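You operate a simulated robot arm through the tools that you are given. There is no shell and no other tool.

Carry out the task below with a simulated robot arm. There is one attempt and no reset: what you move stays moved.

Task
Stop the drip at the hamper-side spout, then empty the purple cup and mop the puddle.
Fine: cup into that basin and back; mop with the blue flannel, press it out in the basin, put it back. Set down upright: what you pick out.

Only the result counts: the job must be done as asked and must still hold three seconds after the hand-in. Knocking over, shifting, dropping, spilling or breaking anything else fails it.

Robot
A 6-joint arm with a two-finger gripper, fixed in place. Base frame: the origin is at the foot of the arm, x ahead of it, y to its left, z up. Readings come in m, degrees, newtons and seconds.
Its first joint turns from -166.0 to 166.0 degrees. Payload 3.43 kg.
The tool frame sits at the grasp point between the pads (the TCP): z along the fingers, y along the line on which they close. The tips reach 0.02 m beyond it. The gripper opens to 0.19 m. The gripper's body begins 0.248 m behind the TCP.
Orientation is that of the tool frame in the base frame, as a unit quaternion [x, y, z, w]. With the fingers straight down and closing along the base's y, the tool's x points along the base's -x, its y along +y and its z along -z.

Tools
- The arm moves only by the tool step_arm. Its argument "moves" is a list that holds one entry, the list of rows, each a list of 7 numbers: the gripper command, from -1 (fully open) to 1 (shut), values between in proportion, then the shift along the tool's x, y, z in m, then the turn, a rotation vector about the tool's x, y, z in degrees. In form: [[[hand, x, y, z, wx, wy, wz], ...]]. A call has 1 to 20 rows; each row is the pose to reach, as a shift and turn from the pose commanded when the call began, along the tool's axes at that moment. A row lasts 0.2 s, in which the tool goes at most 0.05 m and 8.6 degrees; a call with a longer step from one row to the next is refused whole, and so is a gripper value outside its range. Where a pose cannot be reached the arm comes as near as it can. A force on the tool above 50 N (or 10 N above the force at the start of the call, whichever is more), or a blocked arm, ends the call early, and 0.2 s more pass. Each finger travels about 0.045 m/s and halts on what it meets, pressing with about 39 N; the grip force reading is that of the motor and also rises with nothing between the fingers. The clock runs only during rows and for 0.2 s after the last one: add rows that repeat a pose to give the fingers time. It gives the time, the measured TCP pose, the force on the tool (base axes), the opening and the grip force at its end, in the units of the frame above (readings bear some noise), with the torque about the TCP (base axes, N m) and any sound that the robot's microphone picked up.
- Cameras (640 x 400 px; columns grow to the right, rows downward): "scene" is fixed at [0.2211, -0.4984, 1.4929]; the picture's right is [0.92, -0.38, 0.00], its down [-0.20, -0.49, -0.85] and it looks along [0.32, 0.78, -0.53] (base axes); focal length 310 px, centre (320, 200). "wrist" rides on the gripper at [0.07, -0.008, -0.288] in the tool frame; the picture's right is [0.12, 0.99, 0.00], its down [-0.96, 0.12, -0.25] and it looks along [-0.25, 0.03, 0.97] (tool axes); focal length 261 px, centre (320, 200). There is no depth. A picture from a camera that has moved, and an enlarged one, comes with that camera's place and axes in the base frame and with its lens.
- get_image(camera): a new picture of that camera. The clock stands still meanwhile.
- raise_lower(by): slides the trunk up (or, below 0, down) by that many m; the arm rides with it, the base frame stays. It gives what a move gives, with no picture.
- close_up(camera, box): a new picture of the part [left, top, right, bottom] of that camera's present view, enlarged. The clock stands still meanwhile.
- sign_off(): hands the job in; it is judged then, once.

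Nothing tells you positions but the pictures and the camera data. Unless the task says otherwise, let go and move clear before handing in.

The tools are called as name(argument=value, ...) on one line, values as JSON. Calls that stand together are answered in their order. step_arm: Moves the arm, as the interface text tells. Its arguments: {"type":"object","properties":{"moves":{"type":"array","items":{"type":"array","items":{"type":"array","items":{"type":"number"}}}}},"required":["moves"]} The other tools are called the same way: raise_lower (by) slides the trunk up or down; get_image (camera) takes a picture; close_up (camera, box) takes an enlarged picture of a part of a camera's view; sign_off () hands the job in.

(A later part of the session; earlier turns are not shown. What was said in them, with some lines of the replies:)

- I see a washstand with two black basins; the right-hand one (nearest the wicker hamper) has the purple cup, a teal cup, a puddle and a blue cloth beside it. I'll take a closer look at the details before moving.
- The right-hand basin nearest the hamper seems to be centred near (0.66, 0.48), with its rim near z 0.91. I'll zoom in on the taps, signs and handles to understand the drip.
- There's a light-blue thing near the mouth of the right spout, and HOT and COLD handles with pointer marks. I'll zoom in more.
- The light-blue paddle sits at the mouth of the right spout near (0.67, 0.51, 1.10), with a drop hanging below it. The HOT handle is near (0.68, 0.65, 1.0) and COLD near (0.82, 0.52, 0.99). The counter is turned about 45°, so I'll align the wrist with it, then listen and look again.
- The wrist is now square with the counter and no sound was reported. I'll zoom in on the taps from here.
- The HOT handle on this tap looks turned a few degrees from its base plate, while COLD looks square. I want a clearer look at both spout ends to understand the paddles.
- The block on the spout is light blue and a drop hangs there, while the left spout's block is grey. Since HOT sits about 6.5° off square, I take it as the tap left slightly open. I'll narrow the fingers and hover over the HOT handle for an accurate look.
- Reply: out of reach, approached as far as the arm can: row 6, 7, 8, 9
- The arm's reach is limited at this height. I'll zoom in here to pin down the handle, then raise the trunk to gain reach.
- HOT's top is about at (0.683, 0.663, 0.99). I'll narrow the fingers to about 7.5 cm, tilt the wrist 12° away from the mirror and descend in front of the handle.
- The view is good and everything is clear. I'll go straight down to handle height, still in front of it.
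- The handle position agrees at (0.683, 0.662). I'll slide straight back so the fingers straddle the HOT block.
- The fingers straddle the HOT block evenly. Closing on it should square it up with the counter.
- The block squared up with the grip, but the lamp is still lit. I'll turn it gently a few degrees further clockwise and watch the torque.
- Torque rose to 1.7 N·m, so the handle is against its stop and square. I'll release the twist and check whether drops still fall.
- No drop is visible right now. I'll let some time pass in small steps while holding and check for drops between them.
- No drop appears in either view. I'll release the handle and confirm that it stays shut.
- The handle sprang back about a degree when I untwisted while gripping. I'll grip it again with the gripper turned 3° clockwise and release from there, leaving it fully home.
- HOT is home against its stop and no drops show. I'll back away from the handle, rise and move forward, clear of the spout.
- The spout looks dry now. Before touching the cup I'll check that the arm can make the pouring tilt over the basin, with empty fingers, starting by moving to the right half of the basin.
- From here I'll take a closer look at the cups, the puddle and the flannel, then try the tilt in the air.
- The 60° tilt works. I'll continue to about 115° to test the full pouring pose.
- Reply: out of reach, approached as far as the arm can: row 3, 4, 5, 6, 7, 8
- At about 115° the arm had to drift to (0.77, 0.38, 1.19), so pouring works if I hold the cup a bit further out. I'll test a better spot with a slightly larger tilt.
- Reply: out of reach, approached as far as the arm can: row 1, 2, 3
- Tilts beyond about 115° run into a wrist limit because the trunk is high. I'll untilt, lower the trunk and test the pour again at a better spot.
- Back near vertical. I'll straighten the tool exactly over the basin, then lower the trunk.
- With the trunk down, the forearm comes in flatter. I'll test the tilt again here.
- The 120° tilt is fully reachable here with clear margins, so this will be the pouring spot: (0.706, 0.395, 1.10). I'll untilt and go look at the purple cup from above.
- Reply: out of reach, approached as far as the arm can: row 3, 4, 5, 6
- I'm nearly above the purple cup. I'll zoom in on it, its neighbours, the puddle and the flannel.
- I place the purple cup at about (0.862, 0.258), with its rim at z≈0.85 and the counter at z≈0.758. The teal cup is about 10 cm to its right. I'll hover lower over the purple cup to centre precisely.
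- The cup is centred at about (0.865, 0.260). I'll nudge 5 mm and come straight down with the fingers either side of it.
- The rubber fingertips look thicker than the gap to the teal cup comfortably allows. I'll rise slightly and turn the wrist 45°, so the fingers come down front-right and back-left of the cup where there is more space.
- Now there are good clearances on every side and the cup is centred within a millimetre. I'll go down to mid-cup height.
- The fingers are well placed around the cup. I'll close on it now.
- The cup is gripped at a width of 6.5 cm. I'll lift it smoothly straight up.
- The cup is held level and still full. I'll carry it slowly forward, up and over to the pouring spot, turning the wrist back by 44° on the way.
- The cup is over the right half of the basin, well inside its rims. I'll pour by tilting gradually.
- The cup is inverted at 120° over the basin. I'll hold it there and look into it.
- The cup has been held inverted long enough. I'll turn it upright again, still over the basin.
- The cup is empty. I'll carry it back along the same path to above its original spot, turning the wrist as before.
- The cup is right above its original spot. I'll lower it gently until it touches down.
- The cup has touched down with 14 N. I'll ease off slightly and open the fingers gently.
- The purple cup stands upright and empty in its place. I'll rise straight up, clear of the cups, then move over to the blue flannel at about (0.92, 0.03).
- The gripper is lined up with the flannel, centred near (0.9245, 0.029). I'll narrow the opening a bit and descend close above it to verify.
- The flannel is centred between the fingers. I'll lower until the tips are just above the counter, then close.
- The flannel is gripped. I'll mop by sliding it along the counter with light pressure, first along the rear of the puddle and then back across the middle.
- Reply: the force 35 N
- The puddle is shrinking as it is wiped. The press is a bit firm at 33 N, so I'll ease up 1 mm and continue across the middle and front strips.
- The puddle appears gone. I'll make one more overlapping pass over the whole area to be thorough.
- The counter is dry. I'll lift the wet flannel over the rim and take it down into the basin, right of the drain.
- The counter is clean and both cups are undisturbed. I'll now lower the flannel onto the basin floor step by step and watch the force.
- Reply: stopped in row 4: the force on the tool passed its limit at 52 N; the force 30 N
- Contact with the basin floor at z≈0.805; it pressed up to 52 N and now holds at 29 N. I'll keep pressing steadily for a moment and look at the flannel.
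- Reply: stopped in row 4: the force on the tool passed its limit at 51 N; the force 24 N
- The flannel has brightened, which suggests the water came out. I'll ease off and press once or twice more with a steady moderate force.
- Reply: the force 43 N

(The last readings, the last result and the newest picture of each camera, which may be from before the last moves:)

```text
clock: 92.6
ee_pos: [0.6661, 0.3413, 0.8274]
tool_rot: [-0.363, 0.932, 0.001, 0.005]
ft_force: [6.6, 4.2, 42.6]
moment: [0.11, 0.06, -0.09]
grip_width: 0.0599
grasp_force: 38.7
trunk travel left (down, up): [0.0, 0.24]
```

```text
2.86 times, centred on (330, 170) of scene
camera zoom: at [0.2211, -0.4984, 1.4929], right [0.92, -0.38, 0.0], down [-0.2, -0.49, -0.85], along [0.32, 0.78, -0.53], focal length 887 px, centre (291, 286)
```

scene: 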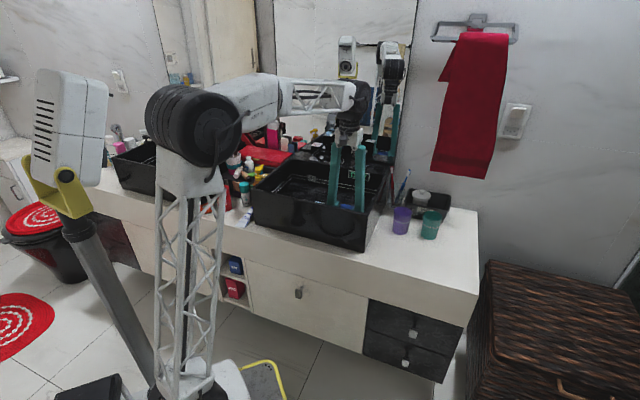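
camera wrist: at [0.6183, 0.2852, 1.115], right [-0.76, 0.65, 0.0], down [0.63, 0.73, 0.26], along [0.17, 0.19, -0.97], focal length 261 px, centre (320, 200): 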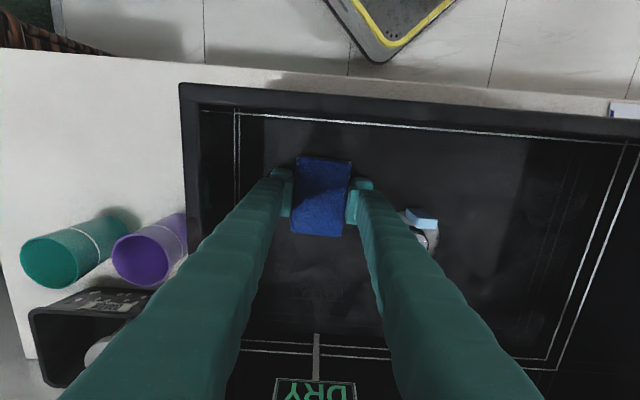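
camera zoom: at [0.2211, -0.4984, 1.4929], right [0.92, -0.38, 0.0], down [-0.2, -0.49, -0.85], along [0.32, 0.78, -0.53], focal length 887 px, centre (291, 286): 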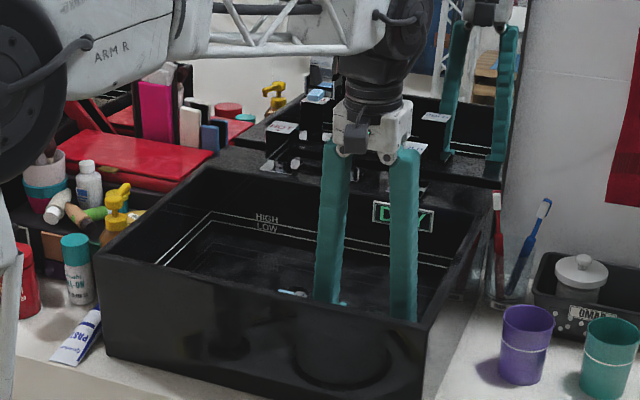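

It held 43 N steadily and the flannel looks much lighter. I'll lift it a bit and compare its colour with before.

step_arm(moves=[[[0.6, 0, 0, -0.005, 0, 0, 0], [0.6, 0, 0, -0.022, 0, 0, 0], [0.6, 0, 0, -0.022, 0, 0, 0]]])

get_image(camera="wrist")

close_up(camera="wrist", box=[240, 130, 400, 270])

```text
clock: 93.4
ee_pos: [0.6665, 0.3413, 0.8467]
tool_rot: [-0.364, 0.932, 0.002, 0.003]
ft_force: [0.4, -0.2, -0.1]
moment: [-0.05, 0.02, 0.02]
grip_width: 0.06
grasp_force: 38.8
trunk travel left (down, up): [0.0, 0.24]
```

```text
taken
camera wrist: at [0.6187, 0.286, 1.1345], right [-0.76, 0.65, 0.0], down [0.63, 0.73, 0.25], along [0.17, 0.19, -0.97], focal length 261 px, centre (320, 200)
```

wrist: 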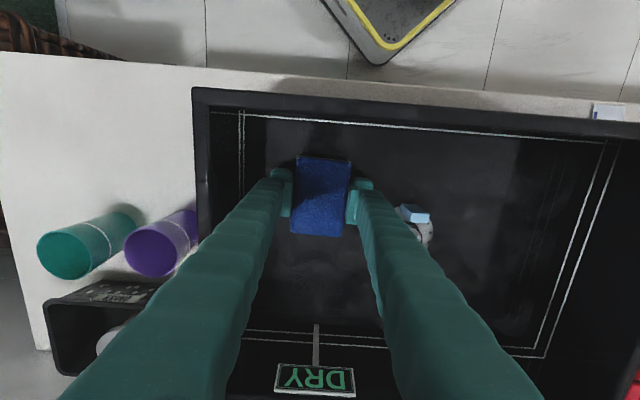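

```text
2.86 times, centred on (320, 200) of wrist
camera zoom: at [0.6187, 0.286, 1.1345], right [-0.76, 0.65, 0.0], down [0.63, 0.73, 0.25], along [0.17, 0.19, -0.97], focal length 745 px, centre (320, 200)
```

zoom: 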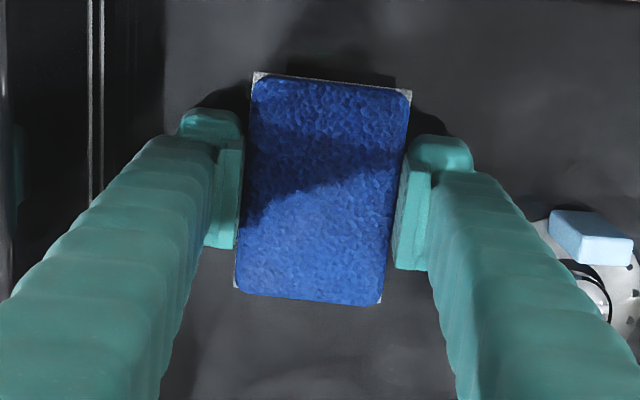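

The flannel is visibly lighter than when it was soaked. I'll carry it back over the rim to its original place at (0.923, 0.030), ending just above the counter.

step_arm(moves=[[[0.6, 0, 0, -0.039, 0, 0, 0], [0.6, 0, 0, -0.078, 0, 0, 0], [0.6, 0, 0, -0.117, 0, 0, 0], [0.6, 0, 0, -0.155, 0, 0, 0], [0.6, 0.0049, -0.0402, -0.155, 0, 0, 0], [0.6, 0.0097, -0.0804, -0.155, 0, 0, 0], [0.6, 0.0146, -0.1207, -0.155, 0, 0, 0], [0.6, 0.0194, -0.1609, -0.155, 0, 0, 0], [0.6, 0.0243, -0.2011, -0.155, 0, 0, 0], [0.6, 0.024, -0.2299, -0.1276, 0, 0, 0], [0.6, 0.0237, -0.2587, -0.1002, 0, 0, 0], [0.6, 0.0234, -0.2875, -0.0728, 0, 0, 0], [0.6, 0.0231, -0.3163, -0.0454, 0, 0, 0], [0.6, 0.0228, -0.3451, -0.018, 0, 0, 0], [0.6, 0.0225, -0.3739, 0.0093, 0, 0, 0], [0.6, 0.0222, -0.4027, 0.0367, 0, 0, 0], [0.6, 0.0222, -0.4027, 0.0367, 0, 0, 0]]])

get_image(camera="wrist")

close_up(camera="wrist", box=[220, 100, 420, 250])

close_up(camera="scene", box=[370, 180, 500, 300])

```text
clock: 97.0
ee_pos: [0.923, 0.0289, 0.8105]
tool_rot: [-0.363, 0.932, 0.001, 0.003]
ft_force: [0.4, 0.1, -0.2]
moment: [-0.02, -0.01, 0.02]
grip_width: 0.0602
grasp_force: 39.1
trunk travel left (down, up): [0.0, 0.24]
```

```text
taken
camera wrist: at [0.8748, -0.0255, 1.0978], right [-0.76, 0.65, 0.0], down [0.63, 0.73, 0.25], along [0.17, 0.19, -0.97], focal length 261 px, centre (320, 200)
```

wrist: 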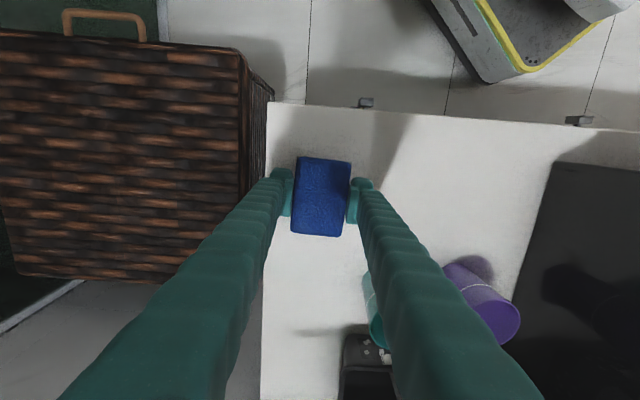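

```text
2.67 times, centred on (320, 175) of wrist
camera zoom: at [0.8748, -0.0255, 1.0978], right [-0.76, 0.65, 0.0], down [0.63, 0.73, 0.25], along [0.17, 0.19, -0.97], focal length 695 px, centre (320, 267)
```

zoom: 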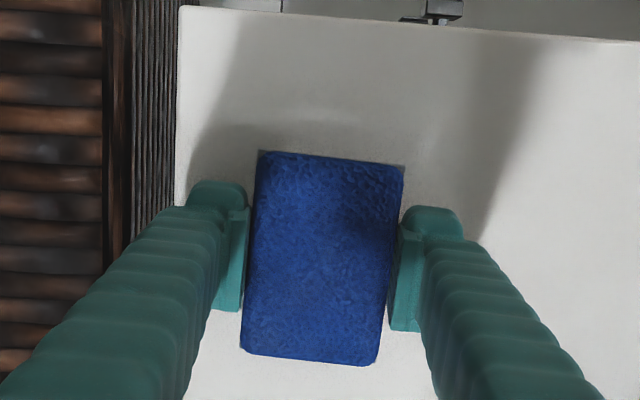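

```text
3.33 times, centred on (435, 240) of scene
camera zoom: at [0.2211, -0.4984, 1.4929], right [0.92, -0.38, 0.0], down [-0.2, -0.49, -0.85], along [0.32, 0.78, -0.53], focal length 1035 px, centre (-63, 67)
```

zoom: 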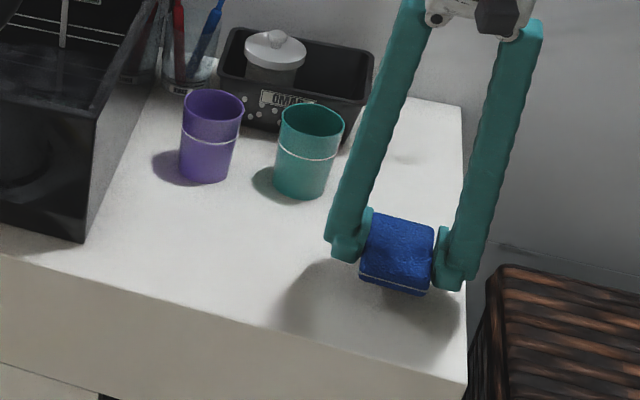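

The colour is back close to the original blue and the spot matches. I'll lower it onto the counter.

step_arm(moves=[[[0.6, 0, 0, 0.012, 0, 0, 0], [0.6, 0, 0, 0.02, 0, 0, 0], [0.6, 0, 0, 0.025, 0, 0, 0], [0.6, 0, 0, 0.0275, 0, 0, 0], [0.6, 0, 0, 0.0275, 0, 0, 0]]])

close_up(camera="wrist", box=[220, 100, 420, 250])

close_up(camera="scene", box=[390, 200, 500, 300])

```text
clock: 98.2
ee_pos: [0.9231, 0.0299, 0.7831]
tool_rot: [-0.363, 0.932, 0.0, 0.003]
ft_force: [0.2, 0.0, -0.7]
moment: [-0.03, -0.05, 0.02]
grip_width: 0.0601
grasp_force: 38.7
trunk travel left (down, up): [0.0, 0.24]
```

```text
2.67 times, centred on (320, 175) of wrist
camera zoom: at [0.8755, -0.0258, 1.0707], right [-0.76, 0.65, 0.0], down [0.63, 0.73, 0.25], along [0.17, 0.19, -0.97], focal length 695 px, centre (320, 267)
```

zoom: 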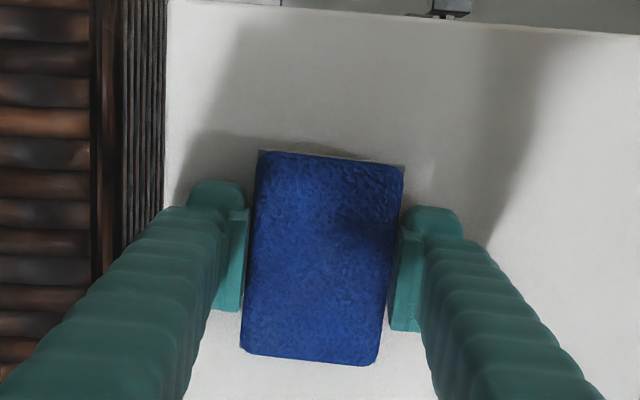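

```text
4.00 times, centred on (445, 250) of scene
camera zoom: at [0.2211, -0.4984, 1.4929], right [0.92, -0.38, 0.0], down [-0.2, -0.49, -0.85], along [0.32, 0.78, -0.53], focal length 1242 px, centre (-180, 0)
```

zoom: 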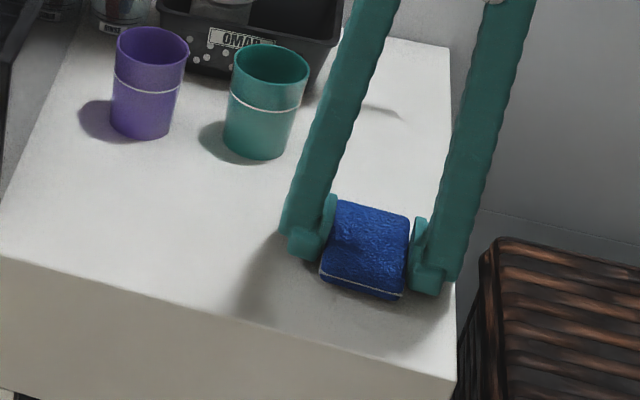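

The flannel rode up a few millimetres in the grip during pressing, so it isn't quite touching the counter yet. I'll lower it a little more until it makes contact.

step_arm(moves=[[[0.6, 0, 0, 0.0015, 0, 0, 0], [0.6, 0, 0, 0.003, 0, 0, 0], [0.6, 0, 0, 0.0035, 0, 0, 0], [0.6, 0, 0, 0.0035, 0, 0, 0]]])

close_up(camera="scene", box=[430, 230, 490, 290])

```text
clock: 99.2
ee_pos: [0.9227, 0.0302, 0.7807]
tool_rot: [-0.363, 0.932, 0.0, 0.004]
ft_force: [-0.1, 0.3, -0.2]
moment: [-0.02, -0.03, -0.02]
grip_width: 0.0601
grasp_force: 39.4
trunk travel left (down, up): [0.0, 0.24]
```

```text
6.67 times, centred on (460, 260) of scene
camera zoom: at [0.2211, -0.4984, 1.4929], right [0.92, -0.38, 0.0], down [-0.2, -0.49, -0.85], along [0.32, 0.78, -0.53], focal length 2069 px, centre (-613, -200)
```

zoom: 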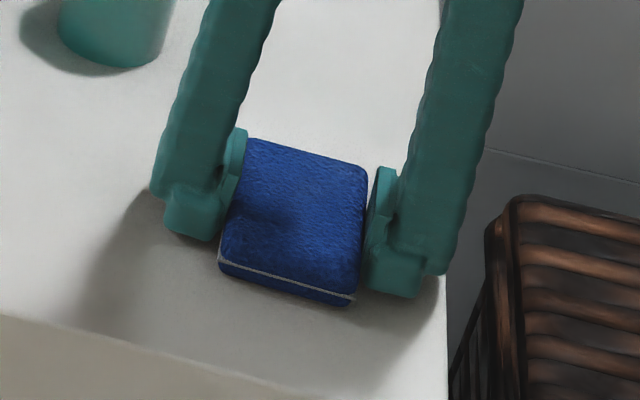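

step_arm(moves=[[[0.6, 0, 0, 0.001, 0, 0, 0], [0.6, 0, 0, 0.002, 0, 0, 0], [0.6, 0, 0, 0.002, 0, 0, 0]]])

```text
clock: 100.0
ee_pos: [0.9235, 0.0299, 0.7796]
tool_rot: [-0.363, 0.932, 0.001, 0.004]
ft_force: [-0.2, 1.5, 17.4]
moment: [0.12, 0.2, -0.03]
grip_width: 0.0602
grasp_force: 38.8
trunk travel left (down, up): [0.0, 0.24]
```

Contact is made. I'll ease off a touch and open the fingers.

step_arm(moves=[[[0.6, 0, 0, -0.001, 0, 0, 0], [0.6, 0, 0, -0.001, 0, 0, 0], [0.35, 0, 0, -0.001, 0, 0, 0], [0.25, 0, 0, -0.001, 0, 0, 0], [0.2, 0, 0, -0.001, 0, 0, 0], [0.2, 0, 0, -0.001, 0, 0, 0]]])

close_up(camera="scene", box=[430, 230, 490, 290])

close_up(camera="wrist", box=[220, 100, 420, 250])

```text
clock: 101.4
ee_pos: [0.9234, 0.0296, 0.7809]
tool_rot: [-0.364, 0.932, 0.002, 0.003]
ft_force: [0.7, -4.7, 5.2]
moment: [0.06, 0.18, 0.15]
grip_width: 0.0743
grasp_force: 0.0
trunk travel left (down, up): [0.0, 0.24]
```

```text
6.67 times, centred on (460, 260) of scene
camera zoom: at [0.2211, -0.4984, 1.4929], right [0.92, -0.38, 0.0], down [-0.2, -0.49, -0.85], along [0.32, 0.78, -0.53], focal length 2069 px, centre (-613, -200)
```

zoom: 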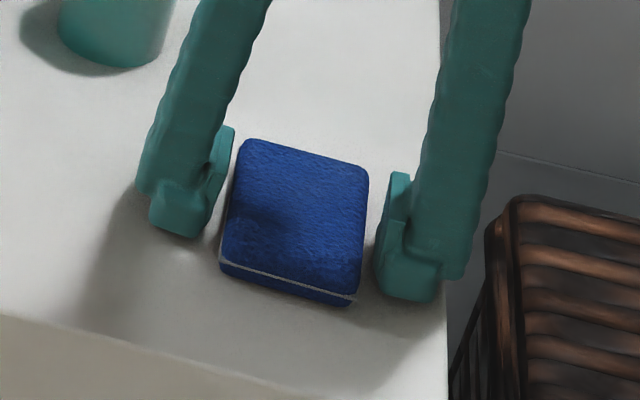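

```text
2.67 times, centred on (320, 175) of wrist
camera zoom: at [0.8755, -0.0261, 1.0663], right [-0.76, 0.65, 0.0], down [0.63, 0.73, 0.25], along [0.17, 0.19, -0.97], focal length 695 px, centre (320, 267)
```

zoom: 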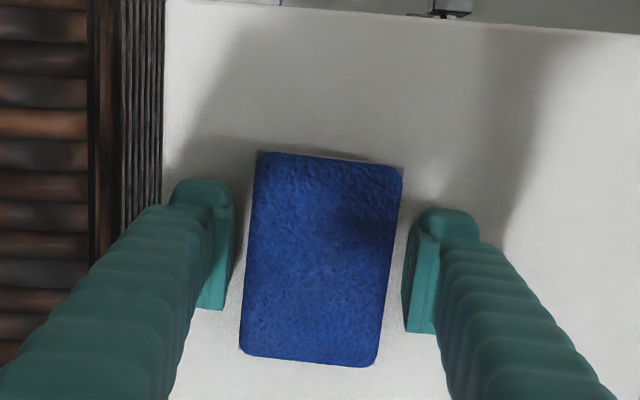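

The flannel is released. I'll rise straight up and check everything.

step_arm(moves=[[[0.2, 0, 0, -0.015, 0, 0, 0], [0.2, 0, 0, -0.045, 0, 0, 0], [0.2, 0, 0, -0.075, 0, 0, 0], [0.2, 0, 0, -0.105, 0, 0, 0], [0.2, 0, 0, -0.125, 0, 0, 0], [0.2, 0, 0, -0.125, 0, 0, 0]]])

close_up(camera="wrist", box=[220, 100, 420, 250])

close_up(camera="scene", box=[370, 170, 480, 300])

close_up(camera="scene", box=[290, 100, 390, 180])

```text
clock: 102.8
ee_pos: [0.922, 0.0283, 0.9051]
tool_rot: [-0.363, 0.932, 0.001, 0.003]
ft_force: [0.3, -0.6, 0.4]
moment: [0.02, 0.03, 0.0]
grip_width: 0.0761
grasp_force: 0.1
trunk travel left (down, up): [0.0, 0.24]
```

```text
2.67 times, centred on (320, 175) of wrist
camera zoom: at [0.8749, -0.0265, 1.1919], right [-0.76, 0.65, 0.0], down [0.63, 0.73, 0.25], along [0.17, 0.19, -0.97], focal length 695 px, centre (320, 267)
```

zoom: 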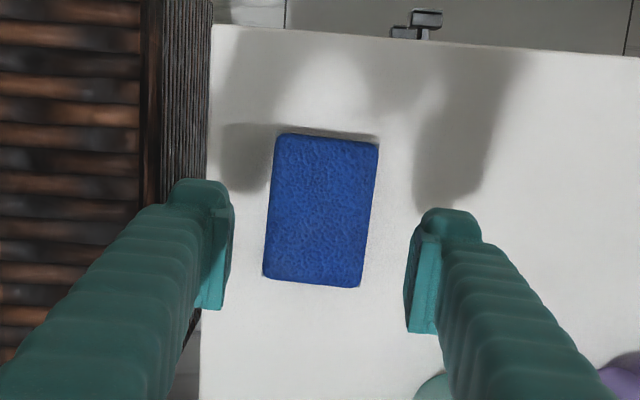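

```text
3.08 times, centred on (425, 235) of scene
camera zoom: at [0.2211, -0.4984, 1.4929], right [0.92, -0.38, 0.0], down [-0.2, -0.49, -0.85], along [0.32, 0.78, -0.53], focal length 955 px, centre (-3, 92)
```

zoom: 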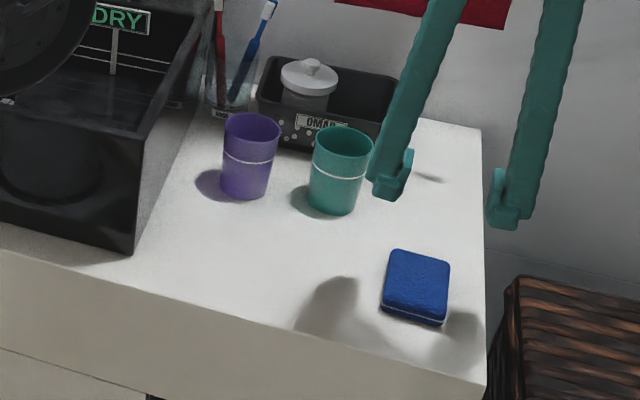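

```text
5.00 times, centred on (340, 140) of scene
camera zoom: at [0.2211, -0.4984, 1.4929], right [0.92, -0.38, 0.0], down [-0.2, -0.49, -0.85], along [0.32, 0.78, -0.53], focal length 1552 px, centre (220, 500)
```

zoom: 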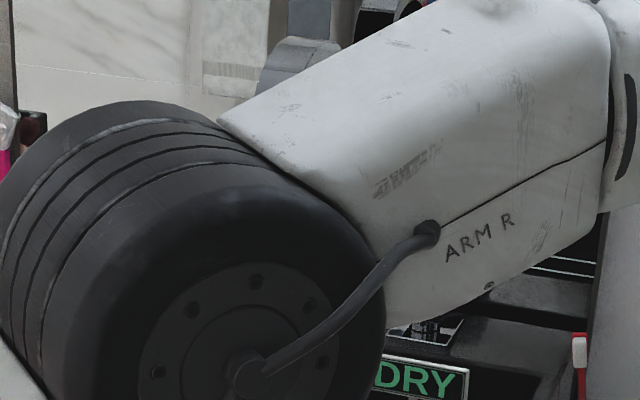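

The flannel and both cups are exactly where they started, and the counter is dry. I'll back the arm away and check the spout for any drip.

step_arm(moves=[[[0.2, 0.03, -0.0012, -0.03, 0, 0, 0], [0.2, 0.06, -0.0025, -0.06, 0, 0, 0], [0.2, 0.09, -0.0037, -0.09, 0, 0, 0], [0.2, 0.12, -0.005, -0.12, 0, 0, 0], [0.2, 0.15, -0.0062, -0.15, 0, 0, 0], [0.2, 0.15, -0.0062, -0.15, 0, 0, 0]]])

raise_lower(by=0.15)

get_image(camera="scene")

get_image(camera="wrist")

```text
clock: 104.2
ee_pos: [0.815, -0.0789, 1.0541]
tool_rot: [-0.362, 0.932, 0.0, 0.004]
ft_force: [0.6, -0.1, 0.4]
moment: [0.03, -0.01, -0.02]
grip_width: 0.076
grasp_force: 0.1
trunk travel left (down, up): [0.0, 0.24]
```

```text
clock: 105.9
ee_pos: [0.8159, -0.0783, 1.2042]
tool_rot: [-0.363, 0.932, 0.002, 0.004]
ft_force: [0.2, -0.1, 0.1]
moment: [-0.01, 0.0, 0.0]
grip_width: 0.0759
grasp_force: 0.1
trunk travel left (down, up): [-0.15, 0.09]
```

```text
taken
```

scene: 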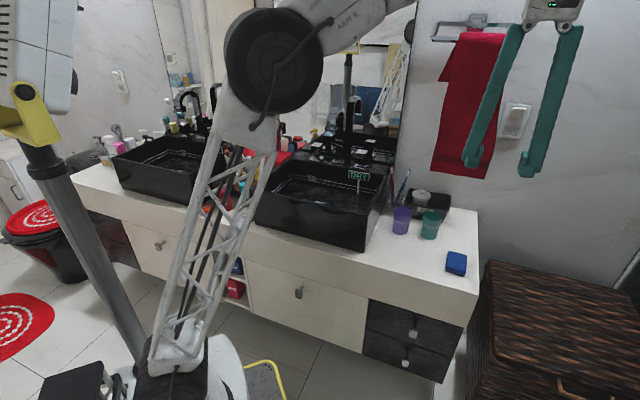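

```text
taken
camera wrist: at [0.7676, -0.1338, 1.4904], right [-0.76, 0.65, 0.0], down [0.63, 0.73, 0.25], along [0.17, 0.19, -0.97], focal length 261 px, centre (320, 200)
```

wrist: 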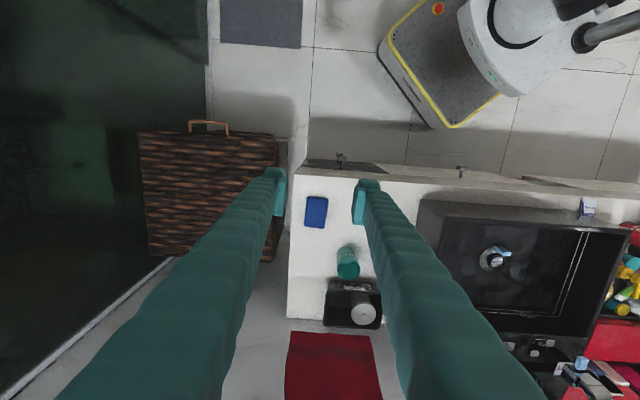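

close_up(camera="scene", box=[300, 100, 380, 180])

close_up(camera="wrist", box=[420, 200, 640, 400])

close_up(camera="scene", box=[370, 170, 500, 300])

```text
5.00 times, centred on (340, 140) of scene
camera zoom: at [0.2211, -0.4984, 1.4929], right [0.92, -0.38, 0.0], down [-0.2, -0.49, -0.85], along [0.32, 0.78, -0.53], focal length 1552 px, centre (220, 500)
```

zoom: 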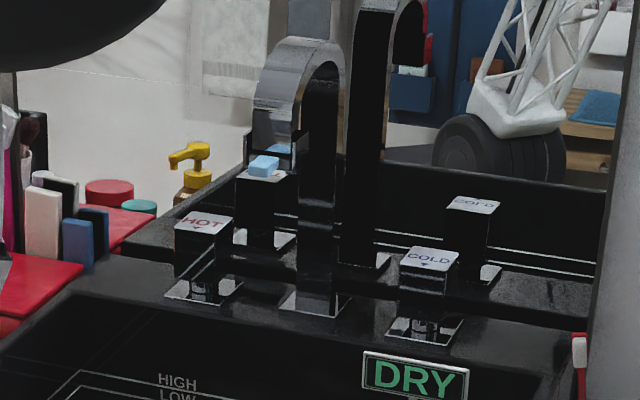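

```text
2.00 times, centred on (530, 300) of wrist
camera zoom: at [0.7676, -0.1338, 1.4904], right [-0.76, 0.65, 0.0], down [0.63, 0.73, 0.25], along [0.17, 0.19, -0.97], focal length 521 px, centre (-100, 0)
```

zoom: 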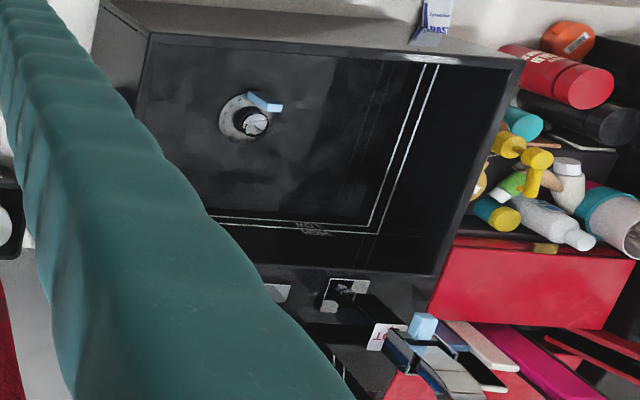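

```text
3.08 times, centred on (435, 235) of scene
camera zoom: at [0.2211, -0.4984, 1.4929], right [0.92, -0.38, 0.0], down [-0.2, -0.49, -0.85], along [0.32, 0.78, -0.53], focal length 955 px, centre (-34, 92)
```

zoom: 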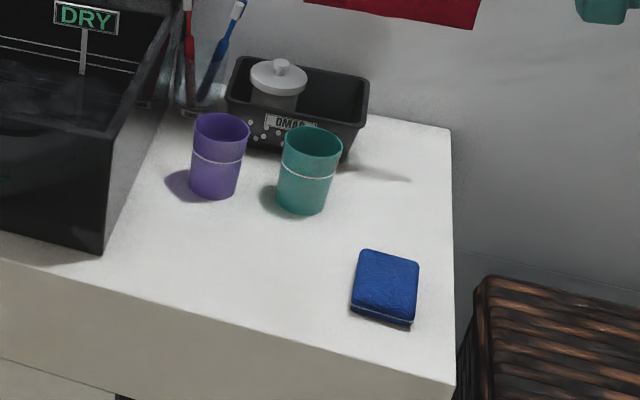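

All looks right: no drop at the spout, the counter is dry, and both cups and the flannel are in place. I'll let one more second pass and check the spout once more before handing in.

step_arm(moves=[[[0.2, 0.01, 0, -0.01, 0, 0, 0], [0.2, 0.02, 0, -0.01, 0, 0, 0], [0.2, 0.02, 0, -0.01, 0, 0, 0]]])

close_up(camera="scene", box=[310, 115, 360, 165])

get_image(camera="scene")

```text
clock: 106.7
ee_pos: [0.7995, -0.0921, 1.2142]
tool_rot: [-0.364, 0.931, 0.001, 0.003]
ft_force: [-0.2, -0.4, 0.1]
moment: [0.0, 0.01, -0.01]
grip_width: 0.0758
grasp_force: 0.1
trunk travel left (down, up): [-0.15, 0.09]
```

```text
8.00 times, centred on (335, 140) of scene
camera zoom: at [0.2211, -0.4984, 1.4929], right [0.92, -0.38, 0.0], down [-0.2, -0.49, -0.85], along [0.32, 0.78, -0.53], focal length 2483 px, centre (200, 680)
```

zoom: 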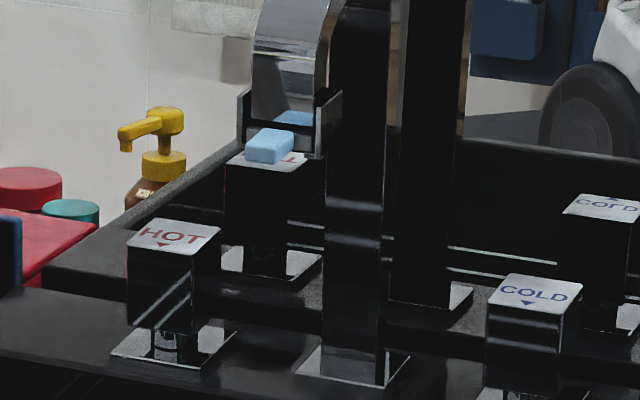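

```text
taken
```

scene: 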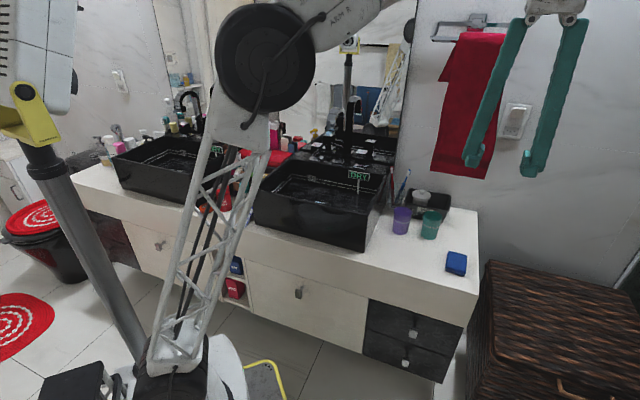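

The spout shows no drop and HOT sits square. The purple cup is empty and upright, the puddle is gone, and the pressed-out flannel is back in its place with the arm clear, so I'm handing in.

sign_off()

```text
The job is handed in.
```

I finished every step and handed the job in; the sign-off gave no verdict. In the last pictures I saw no drip, no puddle and nothing knocked over.

- **Drip:** the HOT handle on the hamper-side tap was turned about 6–7° open. I turned it back until it met resistance, and no drop showed at the spout in any check after that.
- **Purple cup:** I tipped it out over that basin and set it back upright in its original spot. It looked empty from above.
- **Puddle:** I wiped the whole area with the blue flannel, with overlapping passes. The counter looked dry afterwards.
- **Flannel:** I pressed it on the basin floor at up to about 50 N, then put it back flat where it started. It slipped up a few millimetres in the grip, so the fingertips probably took some of the later presses. I judged it wrung out only by its colour, which went from dark back to nearly its original blue.

The light-blue block on the spout stayed the same colour throughout, so I didn't use it to judge the drip.
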